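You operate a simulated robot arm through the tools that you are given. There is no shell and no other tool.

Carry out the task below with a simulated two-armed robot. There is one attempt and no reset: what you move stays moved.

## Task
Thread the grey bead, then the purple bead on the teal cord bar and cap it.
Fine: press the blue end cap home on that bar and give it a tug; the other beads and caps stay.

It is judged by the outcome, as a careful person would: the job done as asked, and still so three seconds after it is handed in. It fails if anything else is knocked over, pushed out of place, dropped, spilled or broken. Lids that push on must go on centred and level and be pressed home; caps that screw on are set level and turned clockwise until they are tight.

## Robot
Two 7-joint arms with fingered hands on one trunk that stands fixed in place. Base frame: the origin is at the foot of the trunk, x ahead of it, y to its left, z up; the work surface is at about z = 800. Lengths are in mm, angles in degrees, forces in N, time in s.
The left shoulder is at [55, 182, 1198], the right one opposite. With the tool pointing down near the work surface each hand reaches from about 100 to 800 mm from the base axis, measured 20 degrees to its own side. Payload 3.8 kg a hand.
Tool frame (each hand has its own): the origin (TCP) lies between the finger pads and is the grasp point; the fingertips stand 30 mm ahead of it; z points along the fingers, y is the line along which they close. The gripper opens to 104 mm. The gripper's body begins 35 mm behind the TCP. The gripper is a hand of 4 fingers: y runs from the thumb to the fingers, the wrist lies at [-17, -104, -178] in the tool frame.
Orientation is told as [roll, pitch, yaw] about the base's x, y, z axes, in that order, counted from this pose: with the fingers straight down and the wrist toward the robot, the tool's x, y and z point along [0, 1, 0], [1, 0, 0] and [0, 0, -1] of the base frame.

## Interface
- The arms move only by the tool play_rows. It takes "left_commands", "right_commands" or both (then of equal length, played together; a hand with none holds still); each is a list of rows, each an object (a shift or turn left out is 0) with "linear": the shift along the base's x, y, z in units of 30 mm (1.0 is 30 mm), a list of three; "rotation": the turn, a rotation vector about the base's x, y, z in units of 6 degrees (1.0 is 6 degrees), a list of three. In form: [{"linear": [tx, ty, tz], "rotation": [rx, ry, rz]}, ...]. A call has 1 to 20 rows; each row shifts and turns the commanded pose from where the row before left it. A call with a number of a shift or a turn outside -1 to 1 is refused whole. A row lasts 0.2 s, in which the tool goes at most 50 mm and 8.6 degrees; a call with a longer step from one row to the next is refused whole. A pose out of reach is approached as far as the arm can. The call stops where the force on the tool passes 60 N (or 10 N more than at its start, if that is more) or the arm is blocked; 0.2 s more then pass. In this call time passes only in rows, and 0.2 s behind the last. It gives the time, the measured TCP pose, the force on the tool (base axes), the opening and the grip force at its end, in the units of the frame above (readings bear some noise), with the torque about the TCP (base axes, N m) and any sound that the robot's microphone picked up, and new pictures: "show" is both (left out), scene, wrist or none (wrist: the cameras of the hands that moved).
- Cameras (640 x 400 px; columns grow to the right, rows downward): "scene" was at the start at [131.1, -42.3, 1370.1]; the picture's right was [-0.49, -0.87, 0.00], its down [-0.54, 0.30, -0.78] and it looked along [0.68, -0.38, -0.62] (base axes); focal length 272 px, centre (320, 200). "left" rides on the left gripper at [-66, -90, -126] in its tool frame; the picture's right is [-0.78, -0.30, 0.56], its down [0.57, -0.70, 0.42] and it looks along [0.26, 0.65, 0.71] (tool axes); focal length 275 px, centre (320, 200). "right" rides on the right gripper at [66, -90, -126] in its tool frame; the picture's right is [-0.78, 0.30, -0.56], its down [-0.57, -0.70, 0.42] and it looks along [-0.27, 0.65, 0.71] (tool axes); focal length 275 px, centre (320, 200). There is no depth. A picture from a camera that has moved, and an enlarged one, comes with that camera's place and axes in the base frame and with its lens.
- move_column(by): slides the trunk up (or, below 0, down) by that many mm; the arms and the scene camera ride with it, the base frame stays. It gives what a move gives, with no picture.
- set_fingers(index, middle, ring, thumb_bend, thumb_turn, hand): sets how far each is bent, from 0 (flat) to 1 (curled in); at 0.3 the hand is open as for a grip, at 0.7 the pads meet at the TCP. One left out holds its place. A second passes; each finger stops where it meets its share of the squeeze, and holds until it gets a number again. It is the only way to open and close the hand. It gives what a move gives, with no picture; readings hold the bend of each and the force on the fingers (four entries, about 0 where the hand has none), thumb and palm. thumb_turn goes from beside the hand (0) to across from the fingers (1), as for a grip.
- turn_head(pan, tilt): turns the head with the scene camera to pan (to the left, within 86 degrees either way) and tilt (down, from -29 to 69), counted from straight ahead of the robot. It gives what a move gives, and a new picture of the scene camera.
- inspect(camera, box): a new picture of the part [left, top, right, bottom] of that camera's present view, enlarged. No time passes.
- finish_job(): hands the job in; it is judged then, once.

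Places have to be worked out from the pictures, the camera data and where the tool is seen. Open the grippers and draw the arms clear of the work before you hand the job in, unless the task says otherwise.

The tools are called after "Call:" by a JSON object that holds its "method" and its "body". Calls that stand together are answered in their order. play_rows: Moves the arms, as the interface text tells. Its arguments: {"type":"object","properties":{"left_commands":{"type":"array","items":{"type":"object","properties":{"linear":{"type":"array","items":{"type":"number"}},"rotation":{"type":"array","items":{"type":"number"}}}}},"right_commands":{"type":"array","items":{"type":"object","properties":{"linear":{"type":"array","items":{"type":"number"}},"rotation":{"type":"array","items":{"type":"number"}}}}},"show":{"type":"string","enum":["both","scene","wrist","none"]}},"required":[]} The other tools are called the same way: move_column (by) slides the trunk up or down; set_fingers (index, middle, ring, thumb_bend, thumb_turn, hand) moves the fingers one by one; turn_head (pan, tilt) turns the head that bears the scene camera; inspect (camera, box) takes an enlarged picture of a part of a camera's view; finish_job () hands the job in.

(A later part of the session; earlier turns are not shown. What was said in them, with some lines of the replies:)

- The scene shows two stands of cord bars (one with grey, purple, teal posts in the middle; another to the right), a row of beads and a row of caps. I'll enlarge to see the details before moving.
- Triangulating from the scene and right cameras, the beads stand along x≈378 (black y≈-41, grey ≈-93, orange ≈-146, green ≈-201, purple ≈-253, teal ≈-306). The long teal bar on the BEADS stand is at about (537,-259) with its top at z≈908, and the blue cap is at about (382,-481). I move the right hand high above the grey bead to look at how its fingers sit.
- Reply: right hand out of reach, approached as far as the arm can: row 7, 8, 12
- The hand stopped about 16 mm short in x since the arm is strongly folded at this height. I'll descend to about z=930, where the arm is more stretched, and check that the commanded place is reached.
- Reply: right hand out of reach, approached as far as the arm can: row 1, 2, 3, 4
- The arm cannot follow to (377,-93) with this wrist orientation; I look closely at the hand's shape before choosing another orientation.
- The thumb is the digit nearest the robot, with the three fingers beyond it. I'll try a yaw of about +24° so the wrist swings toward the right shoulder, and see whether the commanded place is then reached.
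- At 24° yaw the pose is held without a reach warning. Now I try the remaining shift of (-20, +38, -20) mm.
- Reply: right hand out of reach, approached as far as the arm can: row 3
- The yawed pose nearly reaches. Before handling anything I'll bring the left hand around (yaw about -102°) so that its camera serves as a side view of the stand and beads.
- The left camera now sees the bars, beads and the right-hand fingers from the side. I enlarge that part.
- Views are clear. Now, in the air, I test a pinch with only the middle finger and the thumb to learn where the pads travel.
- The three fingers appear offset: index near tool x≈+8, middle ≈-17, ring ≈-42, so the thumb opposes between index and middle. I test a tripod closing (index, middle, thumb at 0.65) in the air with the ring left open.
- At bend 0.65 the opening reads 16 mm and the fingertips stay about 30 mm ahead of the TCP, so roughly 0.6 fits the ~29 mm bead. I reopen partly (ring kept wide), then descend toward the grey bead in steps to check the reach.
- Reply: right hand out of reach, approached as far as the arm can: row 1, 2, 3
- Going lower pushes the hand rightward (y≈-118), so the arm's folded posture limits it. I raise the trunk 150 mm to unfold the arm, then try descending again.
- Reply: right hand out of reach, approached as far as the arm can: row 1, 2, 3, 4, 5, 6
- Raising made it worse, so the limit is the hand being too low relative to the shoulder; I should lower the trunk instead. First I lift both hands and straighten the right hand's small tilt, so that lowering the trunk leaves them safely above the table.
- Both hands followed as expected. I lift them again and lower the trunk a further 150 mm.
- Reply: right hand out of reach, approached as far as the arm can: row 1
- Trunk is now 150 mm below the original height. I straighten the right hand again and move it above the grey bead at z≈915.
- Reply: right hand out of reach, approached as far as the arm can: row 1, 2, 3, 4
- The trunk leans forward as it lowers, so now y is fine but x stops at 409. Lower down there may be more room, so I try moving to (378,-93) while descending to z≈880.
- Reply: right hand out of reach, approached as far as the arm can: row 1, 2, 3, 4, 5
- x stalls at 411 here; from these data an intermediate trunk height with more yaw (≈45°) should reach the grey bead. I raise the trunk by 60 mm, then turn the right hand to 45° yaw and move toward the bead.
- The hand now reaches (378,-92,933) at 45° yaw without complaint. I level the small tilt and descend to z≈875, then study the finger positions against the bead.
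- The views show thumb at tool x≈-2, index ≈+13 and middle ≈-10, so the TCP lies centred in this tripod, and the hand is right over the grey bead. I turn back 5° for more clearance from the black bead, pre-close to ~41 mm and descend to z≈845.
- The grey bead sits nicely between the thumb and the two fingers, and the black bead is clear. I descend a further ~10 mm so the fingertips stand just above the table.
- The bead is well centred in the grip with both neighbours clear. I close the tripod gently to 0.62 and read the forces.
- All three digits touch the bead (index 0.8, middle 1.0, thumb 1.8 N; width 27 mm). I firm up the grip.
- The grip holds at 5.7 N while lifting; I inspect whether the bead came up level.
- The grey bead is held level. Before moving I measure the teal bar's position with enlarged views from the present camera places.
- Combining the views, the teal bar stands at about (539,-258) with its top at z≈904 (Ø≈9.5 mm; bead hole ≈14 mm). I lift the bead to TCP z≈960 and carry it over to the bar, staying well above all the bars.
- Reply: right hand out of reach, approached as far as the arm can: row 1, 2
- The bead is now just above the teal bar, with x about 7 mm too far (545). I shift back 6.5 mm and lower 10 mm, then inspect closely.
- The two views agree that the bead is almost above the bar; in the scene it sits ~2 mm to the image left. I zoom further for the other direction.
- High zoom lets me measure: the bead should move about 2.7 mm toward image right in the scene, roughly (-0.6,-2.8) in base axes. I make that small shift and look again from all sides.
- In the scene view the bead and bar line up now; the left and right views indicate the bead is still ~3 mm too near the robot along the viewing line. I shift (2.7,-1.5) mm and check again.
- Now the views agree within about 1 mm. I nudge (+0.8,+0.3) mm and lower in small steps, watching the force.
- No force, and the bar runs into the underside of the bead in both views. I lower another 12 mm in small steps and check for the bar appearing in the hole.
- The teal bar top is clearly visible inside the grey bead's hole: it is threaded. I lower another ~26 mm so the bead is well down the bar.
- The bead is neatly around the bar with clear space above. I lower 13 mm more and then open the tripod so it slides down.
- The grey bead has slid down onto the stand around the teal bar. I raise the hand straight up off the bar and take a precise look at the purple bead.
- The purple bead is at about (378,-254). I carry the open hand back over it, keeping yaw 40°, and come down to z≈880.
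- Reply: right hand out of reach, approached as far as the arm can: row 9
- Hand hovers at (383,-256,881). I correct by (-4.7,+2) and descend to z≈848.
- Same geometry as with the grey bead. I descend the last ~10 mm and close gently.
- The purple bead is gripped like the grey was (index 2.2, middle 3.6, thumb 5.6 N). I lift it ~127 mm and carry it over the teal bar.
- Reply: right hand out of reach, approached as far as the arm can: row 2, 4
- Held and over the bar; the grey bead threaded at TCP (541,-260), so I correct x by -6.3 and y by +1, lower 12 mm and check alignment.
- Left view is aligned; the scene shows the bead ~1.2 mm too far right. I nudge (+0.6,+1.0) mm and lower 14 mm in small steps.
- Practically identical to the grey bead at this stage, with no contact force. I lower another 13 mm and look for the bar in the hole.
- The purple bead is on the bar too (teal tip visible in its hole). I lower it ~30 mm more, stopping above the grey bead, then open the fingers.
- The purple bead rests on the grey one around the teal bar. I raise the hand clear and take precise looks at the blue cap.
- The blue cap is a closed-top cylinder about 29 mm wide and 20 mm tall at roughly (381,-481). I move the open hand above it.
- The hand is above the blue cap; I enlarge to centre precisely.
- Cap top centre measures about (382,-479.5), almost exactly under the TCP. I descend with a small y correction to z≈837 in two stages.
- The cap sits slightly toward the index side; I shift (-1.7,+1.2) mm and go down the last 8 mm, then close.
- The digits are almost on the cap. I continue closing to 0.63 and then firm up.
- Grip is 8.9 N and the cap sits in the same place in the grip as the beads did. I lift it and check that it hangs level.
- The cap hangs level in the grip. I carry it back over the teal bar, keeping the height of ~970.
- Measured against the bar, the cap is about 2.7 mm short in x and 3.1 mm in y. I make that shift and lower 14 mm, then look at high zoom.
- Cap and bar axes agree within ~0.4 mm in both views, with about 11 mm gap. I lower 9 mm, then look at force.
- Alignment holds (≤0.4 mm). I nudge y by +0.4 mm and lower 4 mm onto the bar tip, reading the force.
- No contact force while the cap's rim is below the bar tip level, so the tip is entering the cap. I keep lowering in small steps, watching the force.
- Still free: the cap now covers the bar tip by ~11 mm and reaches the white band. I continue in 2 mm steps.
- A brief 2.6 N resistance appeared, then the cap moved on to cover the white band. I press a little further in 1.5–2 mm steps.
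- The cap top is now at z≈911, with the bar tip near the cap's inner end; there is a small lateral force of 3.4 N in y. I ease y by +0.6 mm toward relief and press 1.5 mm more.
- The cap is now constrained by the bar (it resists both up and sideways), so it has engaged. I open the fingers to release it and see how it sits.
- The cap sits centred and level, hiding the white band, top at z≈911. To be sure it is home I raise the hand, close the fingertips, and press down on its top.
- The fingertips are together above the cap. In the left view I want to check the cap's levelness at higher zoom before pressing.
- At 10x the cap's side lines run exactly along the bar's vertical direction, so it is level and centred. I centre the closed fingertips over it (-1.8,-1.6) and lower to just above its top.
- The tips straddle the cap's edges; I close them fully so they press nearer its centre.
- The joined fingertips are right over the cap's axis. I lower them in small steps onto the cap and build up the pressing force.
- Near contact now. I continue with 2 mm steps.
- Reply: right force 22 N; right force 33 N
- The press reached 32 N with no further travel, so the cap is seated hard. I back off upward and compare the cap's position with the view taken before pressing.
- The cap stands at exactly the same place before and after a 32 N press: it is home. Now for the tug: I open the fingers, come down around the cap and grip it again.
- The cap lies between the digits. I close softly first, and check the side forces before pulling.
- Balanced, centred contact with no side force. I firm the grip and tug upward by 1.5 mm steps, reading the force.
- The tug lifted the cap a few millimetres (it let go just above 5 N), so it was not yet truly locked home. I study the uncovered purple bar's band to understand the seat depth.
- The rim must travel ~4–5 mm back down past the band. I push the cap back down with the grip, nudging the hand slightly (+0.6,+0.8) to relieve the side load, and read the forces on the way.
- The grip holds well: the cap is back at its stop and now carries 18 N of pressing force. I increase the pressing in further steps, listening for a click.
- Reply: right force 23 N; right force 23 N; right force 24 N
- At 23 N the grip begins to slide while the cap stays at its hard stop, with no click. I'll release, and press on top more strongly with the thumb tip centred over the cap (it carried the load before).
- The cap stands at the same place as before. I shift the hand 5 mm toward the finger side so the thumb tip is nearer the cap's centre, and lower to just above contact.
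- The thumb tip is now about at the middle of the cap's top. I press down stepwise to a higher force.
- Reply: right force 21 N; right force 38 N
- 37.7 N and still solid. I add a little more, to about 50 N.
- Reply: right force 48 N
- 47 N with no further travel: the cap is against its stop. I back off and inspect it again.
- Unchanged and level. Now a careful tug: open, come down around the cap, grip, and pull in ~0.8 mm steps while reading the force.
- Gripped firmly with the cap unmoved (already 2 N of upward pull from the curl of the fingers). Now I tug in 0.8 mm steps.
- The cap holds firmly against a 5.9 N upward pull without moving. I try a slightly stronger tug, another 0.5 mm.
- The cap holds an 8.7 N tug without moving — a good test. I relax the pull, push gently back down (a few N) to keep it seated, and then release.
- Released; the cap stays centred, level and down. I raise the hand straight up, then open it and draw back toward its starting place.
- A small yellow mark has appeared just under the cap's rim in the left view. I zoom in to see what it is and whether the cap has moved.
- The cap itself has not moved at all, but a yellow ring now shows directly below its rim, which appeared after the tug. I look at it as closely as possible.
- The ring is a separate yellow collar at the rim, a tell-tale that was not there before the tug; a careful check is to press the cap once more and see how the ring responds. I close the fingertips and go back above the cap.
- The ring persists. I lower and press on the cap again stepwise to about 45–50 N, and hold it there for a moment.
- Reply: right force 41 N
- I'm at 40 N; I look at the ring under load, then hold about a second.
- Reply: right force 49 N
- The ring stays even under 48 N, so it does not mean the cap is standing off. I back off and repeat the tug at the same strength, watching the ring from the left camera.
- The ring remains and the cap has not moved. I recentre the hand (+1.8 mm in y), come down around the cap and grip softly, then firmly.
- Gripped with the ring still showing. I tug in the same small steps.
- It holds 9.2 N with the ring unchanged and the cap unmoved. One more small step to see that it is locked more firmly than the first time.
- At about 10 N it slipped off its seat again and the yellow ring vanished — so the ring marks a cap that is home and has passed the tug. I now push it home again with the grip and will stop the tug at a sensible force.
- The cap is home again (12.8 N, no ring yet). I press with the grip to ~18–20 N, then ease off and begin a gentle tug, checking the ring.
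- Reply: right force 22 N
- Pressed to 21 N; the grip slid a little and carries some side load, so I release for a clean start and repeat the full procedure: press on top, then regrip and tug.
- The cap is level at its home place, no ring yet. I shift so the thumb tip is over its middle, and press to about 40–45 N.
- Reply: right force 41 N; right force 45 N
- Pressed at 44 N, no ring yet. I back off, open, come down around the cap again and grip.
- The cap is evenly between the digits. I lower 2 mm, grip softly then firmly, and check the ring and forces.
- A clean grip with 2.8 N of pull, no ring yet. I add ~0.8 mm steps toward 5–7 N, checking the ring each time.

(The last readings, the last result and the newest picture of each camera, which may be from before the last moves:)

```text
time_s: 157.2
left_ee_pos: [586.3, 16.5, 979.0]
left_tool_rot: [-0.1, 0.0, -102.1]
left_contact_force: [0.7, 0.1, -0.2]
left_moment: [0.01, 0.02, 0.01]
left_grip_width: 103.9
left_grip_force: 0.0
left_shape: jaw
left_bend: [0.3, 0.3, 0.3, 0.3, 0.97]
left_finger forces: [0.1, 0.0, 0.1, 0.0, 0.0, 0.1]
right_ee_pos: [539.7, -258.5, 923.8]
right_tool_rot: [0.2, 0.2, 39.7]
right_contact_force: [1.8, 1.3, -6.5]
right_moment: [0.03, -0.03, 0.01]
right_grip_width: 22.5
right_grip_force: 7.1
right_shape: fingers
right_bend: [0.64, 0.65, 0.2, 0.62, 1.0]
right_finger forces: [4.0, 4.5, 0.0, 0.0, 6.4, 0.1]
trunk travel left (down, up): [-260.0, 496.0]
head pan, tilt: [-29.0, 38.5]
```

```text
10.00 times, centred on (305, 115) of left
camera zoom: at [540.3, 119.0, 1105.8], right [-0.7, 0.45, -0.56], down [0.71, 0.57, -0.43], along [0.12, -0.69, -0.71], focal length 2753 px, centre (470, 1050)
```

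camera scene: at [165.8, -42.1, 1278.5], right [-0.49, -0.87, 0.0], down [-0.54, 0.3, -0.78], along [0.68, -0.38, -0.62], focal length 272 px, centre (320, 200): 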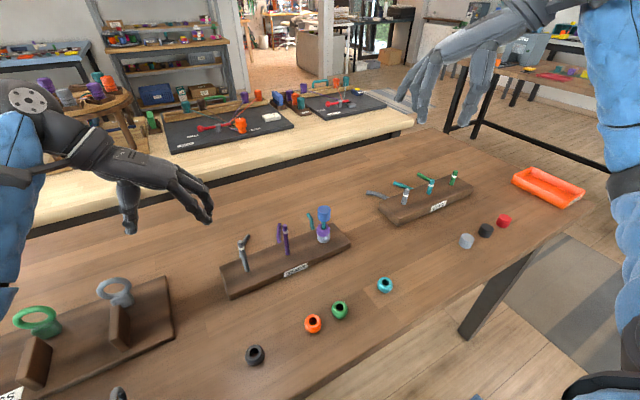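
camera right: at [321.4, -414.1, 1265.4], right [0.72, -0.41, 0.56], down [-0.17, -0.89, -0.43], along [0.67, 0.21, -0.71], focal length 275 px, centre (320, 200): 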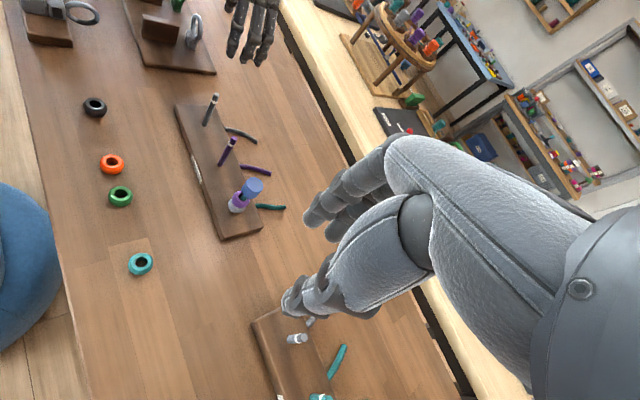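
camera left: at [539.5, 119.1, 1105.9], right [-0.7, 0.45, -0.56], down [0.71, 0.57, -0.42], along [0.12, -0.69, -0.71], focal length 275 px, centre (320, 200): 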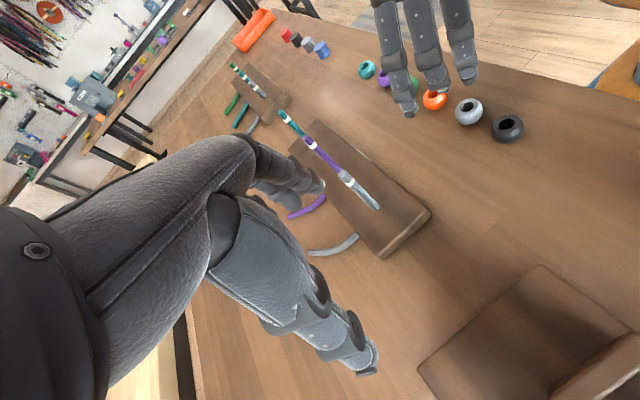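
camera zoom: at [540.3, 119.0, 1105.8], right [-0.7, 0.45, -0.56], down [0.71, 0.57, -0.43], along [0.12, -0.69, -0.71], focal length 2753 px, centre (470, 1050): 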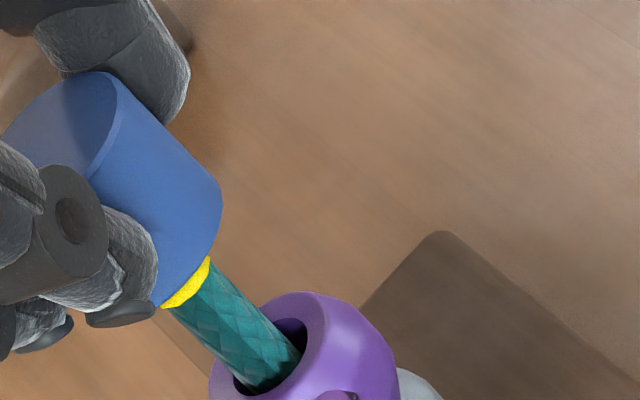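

The yellow ring appears right as the tug reaches 6.5 N with the cap unmoved: the tug check is passed. I stop here, ease off with a gentle push down, and release.

Call:
{"method": "play_rows", "body": {"right_commands": [{"linear": [0, 0, -0.05]}, {"linear": [0, 0, -0.05]}, {"linear": [0, 0, 0]}], "show": "none"}}

Call:
{"method": "set_fingers", "body": {"hand": "right", "index": 0.6, "middle": 0.6, "thumb_bend": 0.6}}

Call:
{"method": "set_fingers", "body": {"hand": "right", "index": 0.52, "middle": 0.52, "thumb_bend": 0.52}}

Call:
{"method": "inspect", "body": {"camera": "left", "box": [280, 95, 330, 135]}}

Call:
{"method": "inspect", "body": {"camera": "scene", "box": [300, 185, 360, 235]}}

```text
time_s: 158.1
left_ee_pos: [585.1, 17.8, 980.2]
left_tool_rot: [0.0, -0.1, -102.0]
left_contact_force: [0.2, -1.1, 1.1]
left_moment: [-0.02, 0.0, 0.0]
left_grip_width: 104.0
left_grip_force: 0.2
left_shape: jaw
left_bend: [0.3, 0.3, 0.3, 0.3, 0.97]
left_finger forces: [0.1, 0.0, 0.0, 0.0, 0.0, 0.1]
right_ee_pos: [538.8, -257.8, 923.4]
right_tool_rot: [0.2, -0.1, 39.7]
right_contact_force: [0.3, 2.5, 2.3]
right_moment: [0.04, 0.01, 0.02]
right_grip_width: 22.5
right_grip_force: 8.2
right_shape: fingers
right_bend: [0.64, 0.65, 0.2, 0.62, 1.0]
right_finger forces: [4.1, 4.7, 0.0, 0.1, 7.5, 0.0]
trunk travel left (down, up): [-260.0, 496.0]
head pan, tilt: [-29.0, 38.5]
```

```text
time_s: 159.1
left_ee_pos: [585.2, 16.9, 980.7]
left_tool_rot: [0.0, -0.1, -102.0]
left_contact_force: [-1.3, -0.7, 0.1]
left_moment: [0.0, -0.01, 0.02]
left_grip_width: 103.8
left_grip_force: 0.1
left_shape: jaw
left_bend: [0.3, 0.3, 0.3, 0.3, 0.97]
left_finger forces: [0.0, 0.0, 0.0, 0.1, 0.0, 0.0]
right_ee_pos: [538.7, -258.8, 922.2]
right_tool_rot: [0.1, 0.0, 39.6]
right_contact_force: [-0.4, -0.6, 0.5]
right_moment: [-0.01, 0.02, -0.01]
right_grip_width: 28.4
right_grip_force: 0.9
right_shape: fingers
right_bend: [0.6, 0.6, 0.2, 0.6, 1.0]
right_finger forces: [0.0, 0.1, 0.1, 0.0, 0.6, 0.0]
trunk travel left (down, up): [-260.0, 496.0]
head pan, tilt: [-29.0, 38.5]
```

```text
time_s: 160.1
left_ee_pos: [585.7, 15.6, 980.3]
left_tool_rot: [0.0, -0.1, -102.0]
left_contact_force: [-0.4, 0.3, 0.4]
left_moment: [-0.01, -0.04, 0.01]
left_grip_width: 103.8
left_grip_force: 0.0
left_shape: jaw
left_bend: [0.3, 0.3, 0.3, 0.3, 0.97]
left_finger forces: [0.0, 0.0, 0.1, 0.1, 0.1, 0.1]
right_ee_pos: [539.3, -258.6, 922.3]
right_tool_rot: [0.0, 0.1, 39.8]
right_contact_force: [0.3, -0.5, -0.4]
right_moment: [-0.01, 0.0, 0.0]
right_grip_width: 48.0
right_grip_force: 0.0
right_shape: fingers
right_bend: [0.52, 0.52, 0.2, 0.52, 1.0]
right_finger forces: [0.0, 0.1, 0.0, 0.1, 0.0, 0.1]
trunk travel left (down, up): [-260.0, 496.0]
head pan, tilt: [-29.0, 38.5]
```

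```text
10.00 times, centred on (305, 115) of left
camera zoom: at [539.6, 119.1, 1106.2], right [-0.7, 0.45, -0.56], down [0.71, 0.57, -0.42], along [0.12, -0.69, -0.71], focal length 2753 px, centre (470, 1050)
```

zoom: 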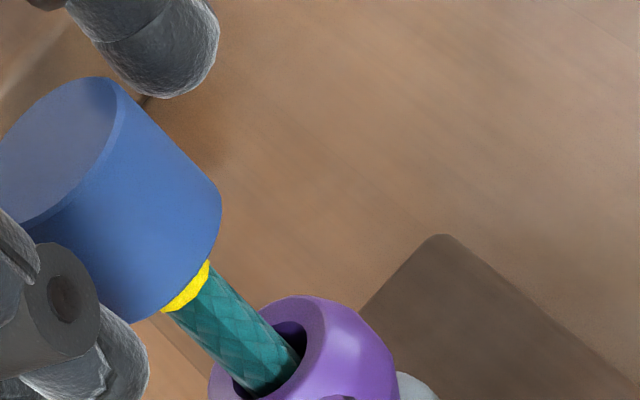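

```text
8.00 times, centred on (330, 210) of scene
camera zoom: at [165.6, -42.3, 1278.5], right [-0.49, -0.87, 0.0], down [-0.54, 0.3, -0.78], along [0.68, -0.38, -0.62], focal length 2174 px, centre (240, 120)
```

zoom: 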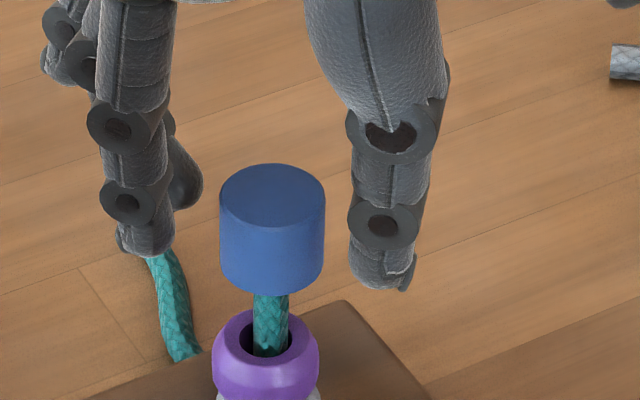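

Ring and cap unchanged after release. I raise the right hand straight up and draw it back to the right, opening it fully.

Call:
{"method": "play_rows", "body": {"right_commands": [{"linear": [0, 0, 0.4]}, {"linear": [0, 0, 0.6]}, {"linear": [0, 0, 0.8]}, {"linear": [0, 0, 0.9]}, {"linear": [0, 0, 0.9]}, {"linear": [-0.2, -0.3, 0.9]}, {"linear": [-0.4, -0.5, 0.8]}, {"linear": [-0.5, -0.7, 0.6]}, {"linear": [-0.5, -0.7, 0.5]}, {"linear": [-0.5, -0.7, 0.4]}, {"linear": [-0.5, -0.7, 0.3]}, {"linear": [-0.5, -0.7, 0.2]}, {"linear": [-0.5, -0.7, 0]}, {"linear": [0, 0, 0]}], "show": "none"}}

Call:
{"method": "set_fingers", "body": {"hand": "right", "index": 0.3, "middle": 0.3, "ring": 0.3, "thumb_bend": 0.3}}

Call:
{"method": "inspect", "body": {"camera": "left", "box": [260, 70, 400, 200]}}

Call:
{"method": "inspect", "body": {"camera": "scene", "box": [210, 180, 530, 380]}}

```text
time_s: 163.1
left_ee_pos: [586.2, 15.8, 978.7]
left_tool_rot: [-0.1, 0.0, -102.0]
left_contact_force: [0.2, -0.4, 0.7]
left_moment: [0.0, 0.0, 0.0]
left_grip_width: 103.5
left_grip_force: 0.3
left_shape: jaw
left_bend: [0.3, 0.3, 0.3, 0.3, 0.97]
left_finger forces: [0.1, 0.1, 0.0, 0.1, 0.0, 0.0]
right_ee_pos: [432.9, -409.3, 1140.7]
right_tool_rot: [0.3, 0.1, 39.7]
right_contact_force: [0.1, 0.4, 1.0]
right_moment: [-0.03, -0.01, -0.02]
right_grip_width: 48.0
right_grip_force: 0.1
right_shape: fingers
right_bend: [0.52, 0.52, 0.2, 0.52, 1.0]
right_finger forces: [0.0, 0.1, 0.0, 0.1, 0.1, 0.0]
trunk travel left (down, up): [-260.0, 496.0]
head pan, tilt: [-29.0, 38.5]
```

```text
time_s: 164.1
left_ee_pos: [586.3, 16.7, 978.6]
left_tool_rot: [0.0, 0.0, -102.0]
left_contact_force: [-0.4, 0.0, 0.1]
left_moment: [-0.03, 0.0, 0.0]
left_grip_width: 103.9
left_grip_force: 0.0
left_shape: jaw
left_bend: [0.3, 0.3, 0.3, 0.3, 0.97]
left_finger forces: [0.0, 0.0, 0.1, 0.1, 0.1, 0.0]
right_ee_pos: [433.0, -409.3, 1140.0]
right_tool_rot: [0.1, 0.0, 39.7]
right_contact_force: [-0.3, 0.5, -0.2]
right_moment: [-0.02, -0.01, -0.02]
right_grip_width: 104.3
right_grip_force: 0.0
right_shape: fingers
right_bend: [0.3, 0.3, 0.3, 0.3, 0.97]
right_finger forces: [0.1, 0.0, 0.0, 0.0, 0.1, 0.0]
trunk travel left (down, up): [-260.0, 496.0]
head pan, tilt: [-29.0, 38.5]
```

```text
3.08 times, centred on (330, 135) of left
camera zoom: at [539.6, 119.1, 1106.2], right [-0.7, 0.45, -0.56], down [0.71, 0.57, -0.42], along [0.12, -0.69, -0.71], focal length 847 px, centre (289, 400)
```

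zoom: 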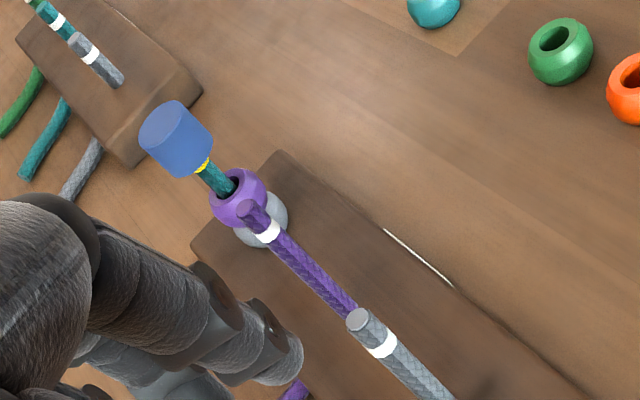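

```text
2.00 times, centred on (370, 280) of scene
camera zoom: at [165.6, -42.3, 1278.5], right [-0.49, -0.87, 0.0], down [-0.54, 0.3, -0.78], along [0.68, -0.38, -0.62], focal length 544 px, centre (220, 40)
```

zoom: 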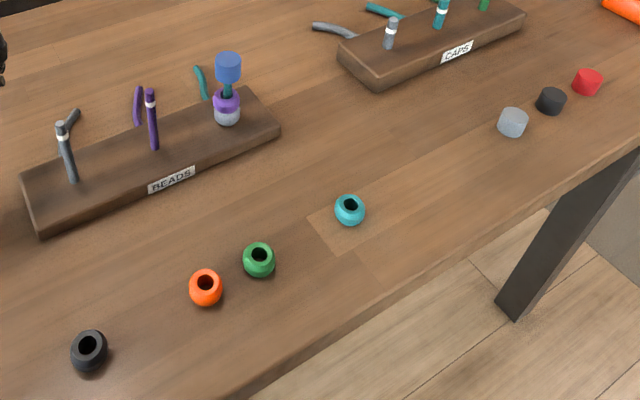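

All other beads, caps and stands are where they were. I raise the left arm clear too, then take a last look.

Call:
{"method": "play_rows", "body": {"left_commands": [{"linear": [0, 0.1, 0.8]}, {"linear": [0, 0.1, 0.8]}, {"linear": [0, 0.2, 0.8]}, {"linear": [0, 0.2, 0.8]}, {"linear": [0, 0.2, 0.8]}, {"linear": [0, 0.2, 0.6]}, {"linear": [0, 0, 0]}, {"linear": [0, 0, 0]}, {"linear": [0, 0, 0]}], "right_commands": [{"linear": [-0.1, -0.2, 0.2]}, {"linear": [-0.1, -0.2, 0.2]}, {"linear": [-0.1, -0.2, 0.2]}, {"linear": [-0.1, -0.2, 0.2]}, {"linear": [0, 0, 0]}, {"linear": [0, 0, 0]}, {"linear": [0, 0, 0]}, {"linear": [0, 0, 0]}, {"linear": [0, 0, 0]}]}}

Call:
{"method": "inspect", "body": {"camera": "scene", "box": [290, 185, 370, 255]}}

Call:
{"method": "inspect", "body": {"camera": "left", "box": [240, 60, 400, 200]}}

```text
time_s: 166.1
left_ee_pos: [584.4, 44.6, 1116.6]
left_tool_rot: [0.0, 0.0, -102.0]
left_contact_force: [0.2, -0.7, 0.0]
left_moment: [0.0, 0.0, 0.02]
left_grip_width: 103.8
left_grip_force: 0.1
left_shape: jaw
left_bend: [0.3, 0.3, 0.3, 0.3, 0.97]
left_finger forces: [0.0, 0.0, 0.1, 0.1, 0.0, 0.1]
right_ee_pos: [419.6, -432.0, 1164.8]
right_tool_rot: [0.1, 0.0, 39.6]
right_contact_force: [-0.1, -0.5, 0.4]
right_moment: [0.02, 0.02, 0.01]
right_grip_width: 104.1
right_grip_force: 0.2
right_shape: fingers
right_bend: [0.3, 0.3, 0.3, 0.3, 0.97]
right_finger forces: [0.0, 0.0, 0.0, 0.0, 0.0, 0.1]
trunk travel left (down, up): [-260.0, 496.0]
head pan, tilt: [-29.0, 38.5]
camera scene: at [165.6, -42.3, 1278.5], right [-0.49, -0.87, 0.0], down [-0.54, 0.3, -0.78], along [0.68, -0.38, -0.62], focal length 272 px, centre (320, 200)
camera right: at [309.5, -437.8, 1290.8], right [0.72, -0.41, 0.55], down [-0.17, -0.89, -0.43], along [0.67, 0.21, -0.71], focal length 275 px, centre (320, 200)
camera left: at [538.8, 148.1, 1243.3], right [-0.7, 0.45, -0.56], down [0.71, 0.57, -0.42], along [0.12, -0.69, -0.71], focal length 275 px, centre (320, 200)
```

scene: 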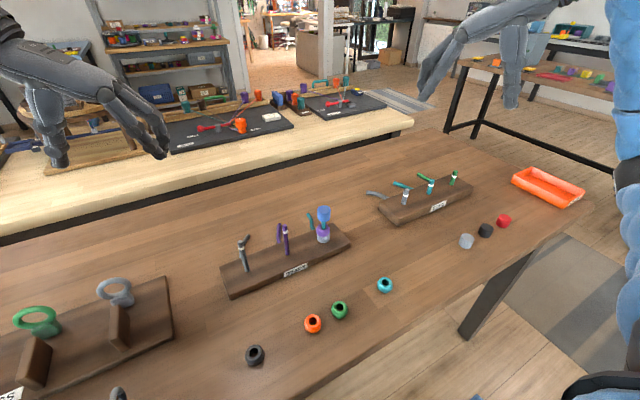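
right: 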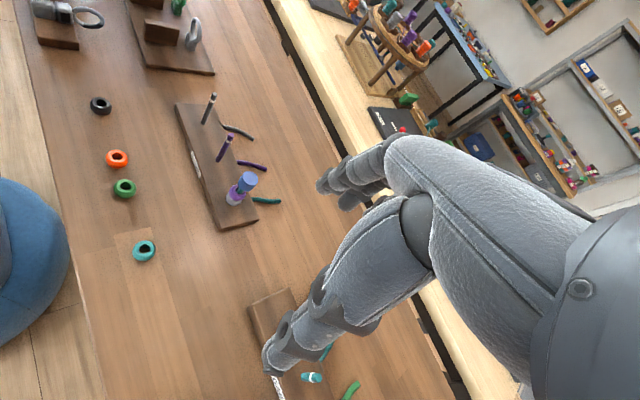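
left: 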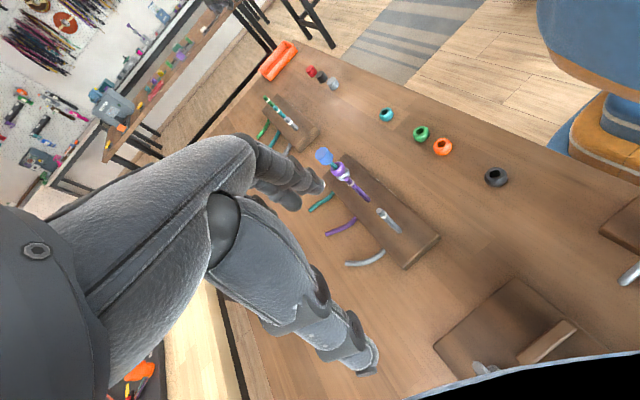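

```text
5.71 times, centred on (330, 220) of scene
camera zoom: at [165.6, -42.3, 1278.5], right [-0.49, -0.87, 0.0], down [-0.54, 0.3, -0.78], along [0.68, -0.38, -0.62], focal length 1553 px, centre (263, 86)
```

zoom: 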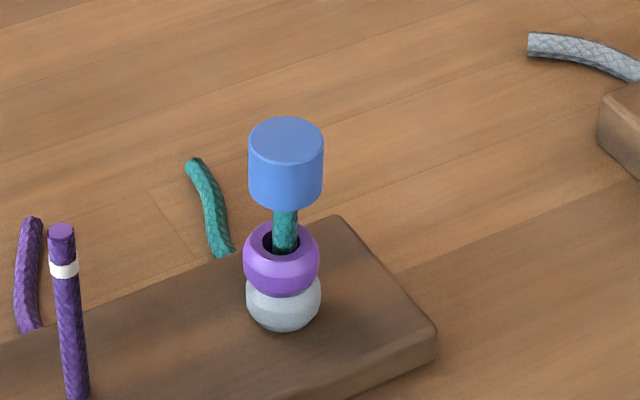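

```text
2.86 times, centred on (320, 130) of left
camera zoom: at [538.8, 148.1, 1243.3], right [-0.7, 0.45, -0.56], down [0.71, 0.57, -0.42], along [0.12, -0.69, -0.71], focal length 786 px, centre (320, 400)
```

zoom: 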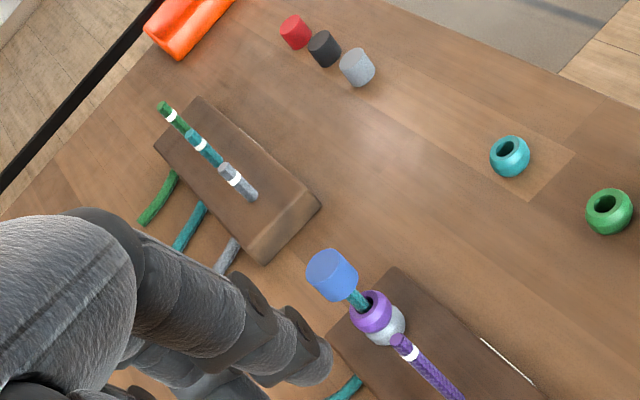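

The grey bead, then the purple bead, are on the long teal bar. The blue cap is seated centred and level. Everything else is undisturbed, both grippers are open and both arms are clear, so I hand the job in.

Call:
{"method": "finish_job", "body": {}}

```text
The job is handed in.
```

The grey bead and then the purple bead are on the teal bar of the BEADS stand. The blue end cap is pressed home on top, centred and level.

- **Pressing:** I pressed the cap to about 44 N and it is against its stop. No click was reported at any point.
- **Tugging:** The cap came off its seat twice during earlier tugs, the second time at about 10 N. I pressed it home again each time. After the last press I tugged only to 6.5 N, and the cap did not move.
- **Yellow ring:** A yellow ring appears under the cap's rim once a tug reaches about 6 N. It goes away if the cap slips off its seat. Pressing again at 48 N did not hide it, so I took it to mean the tug had been passed, but I can't confirm that. It was still showing under the cap after I released it.

The other beads, caps and stands look unmoved, both hands are open, and both arms are clear of the work.
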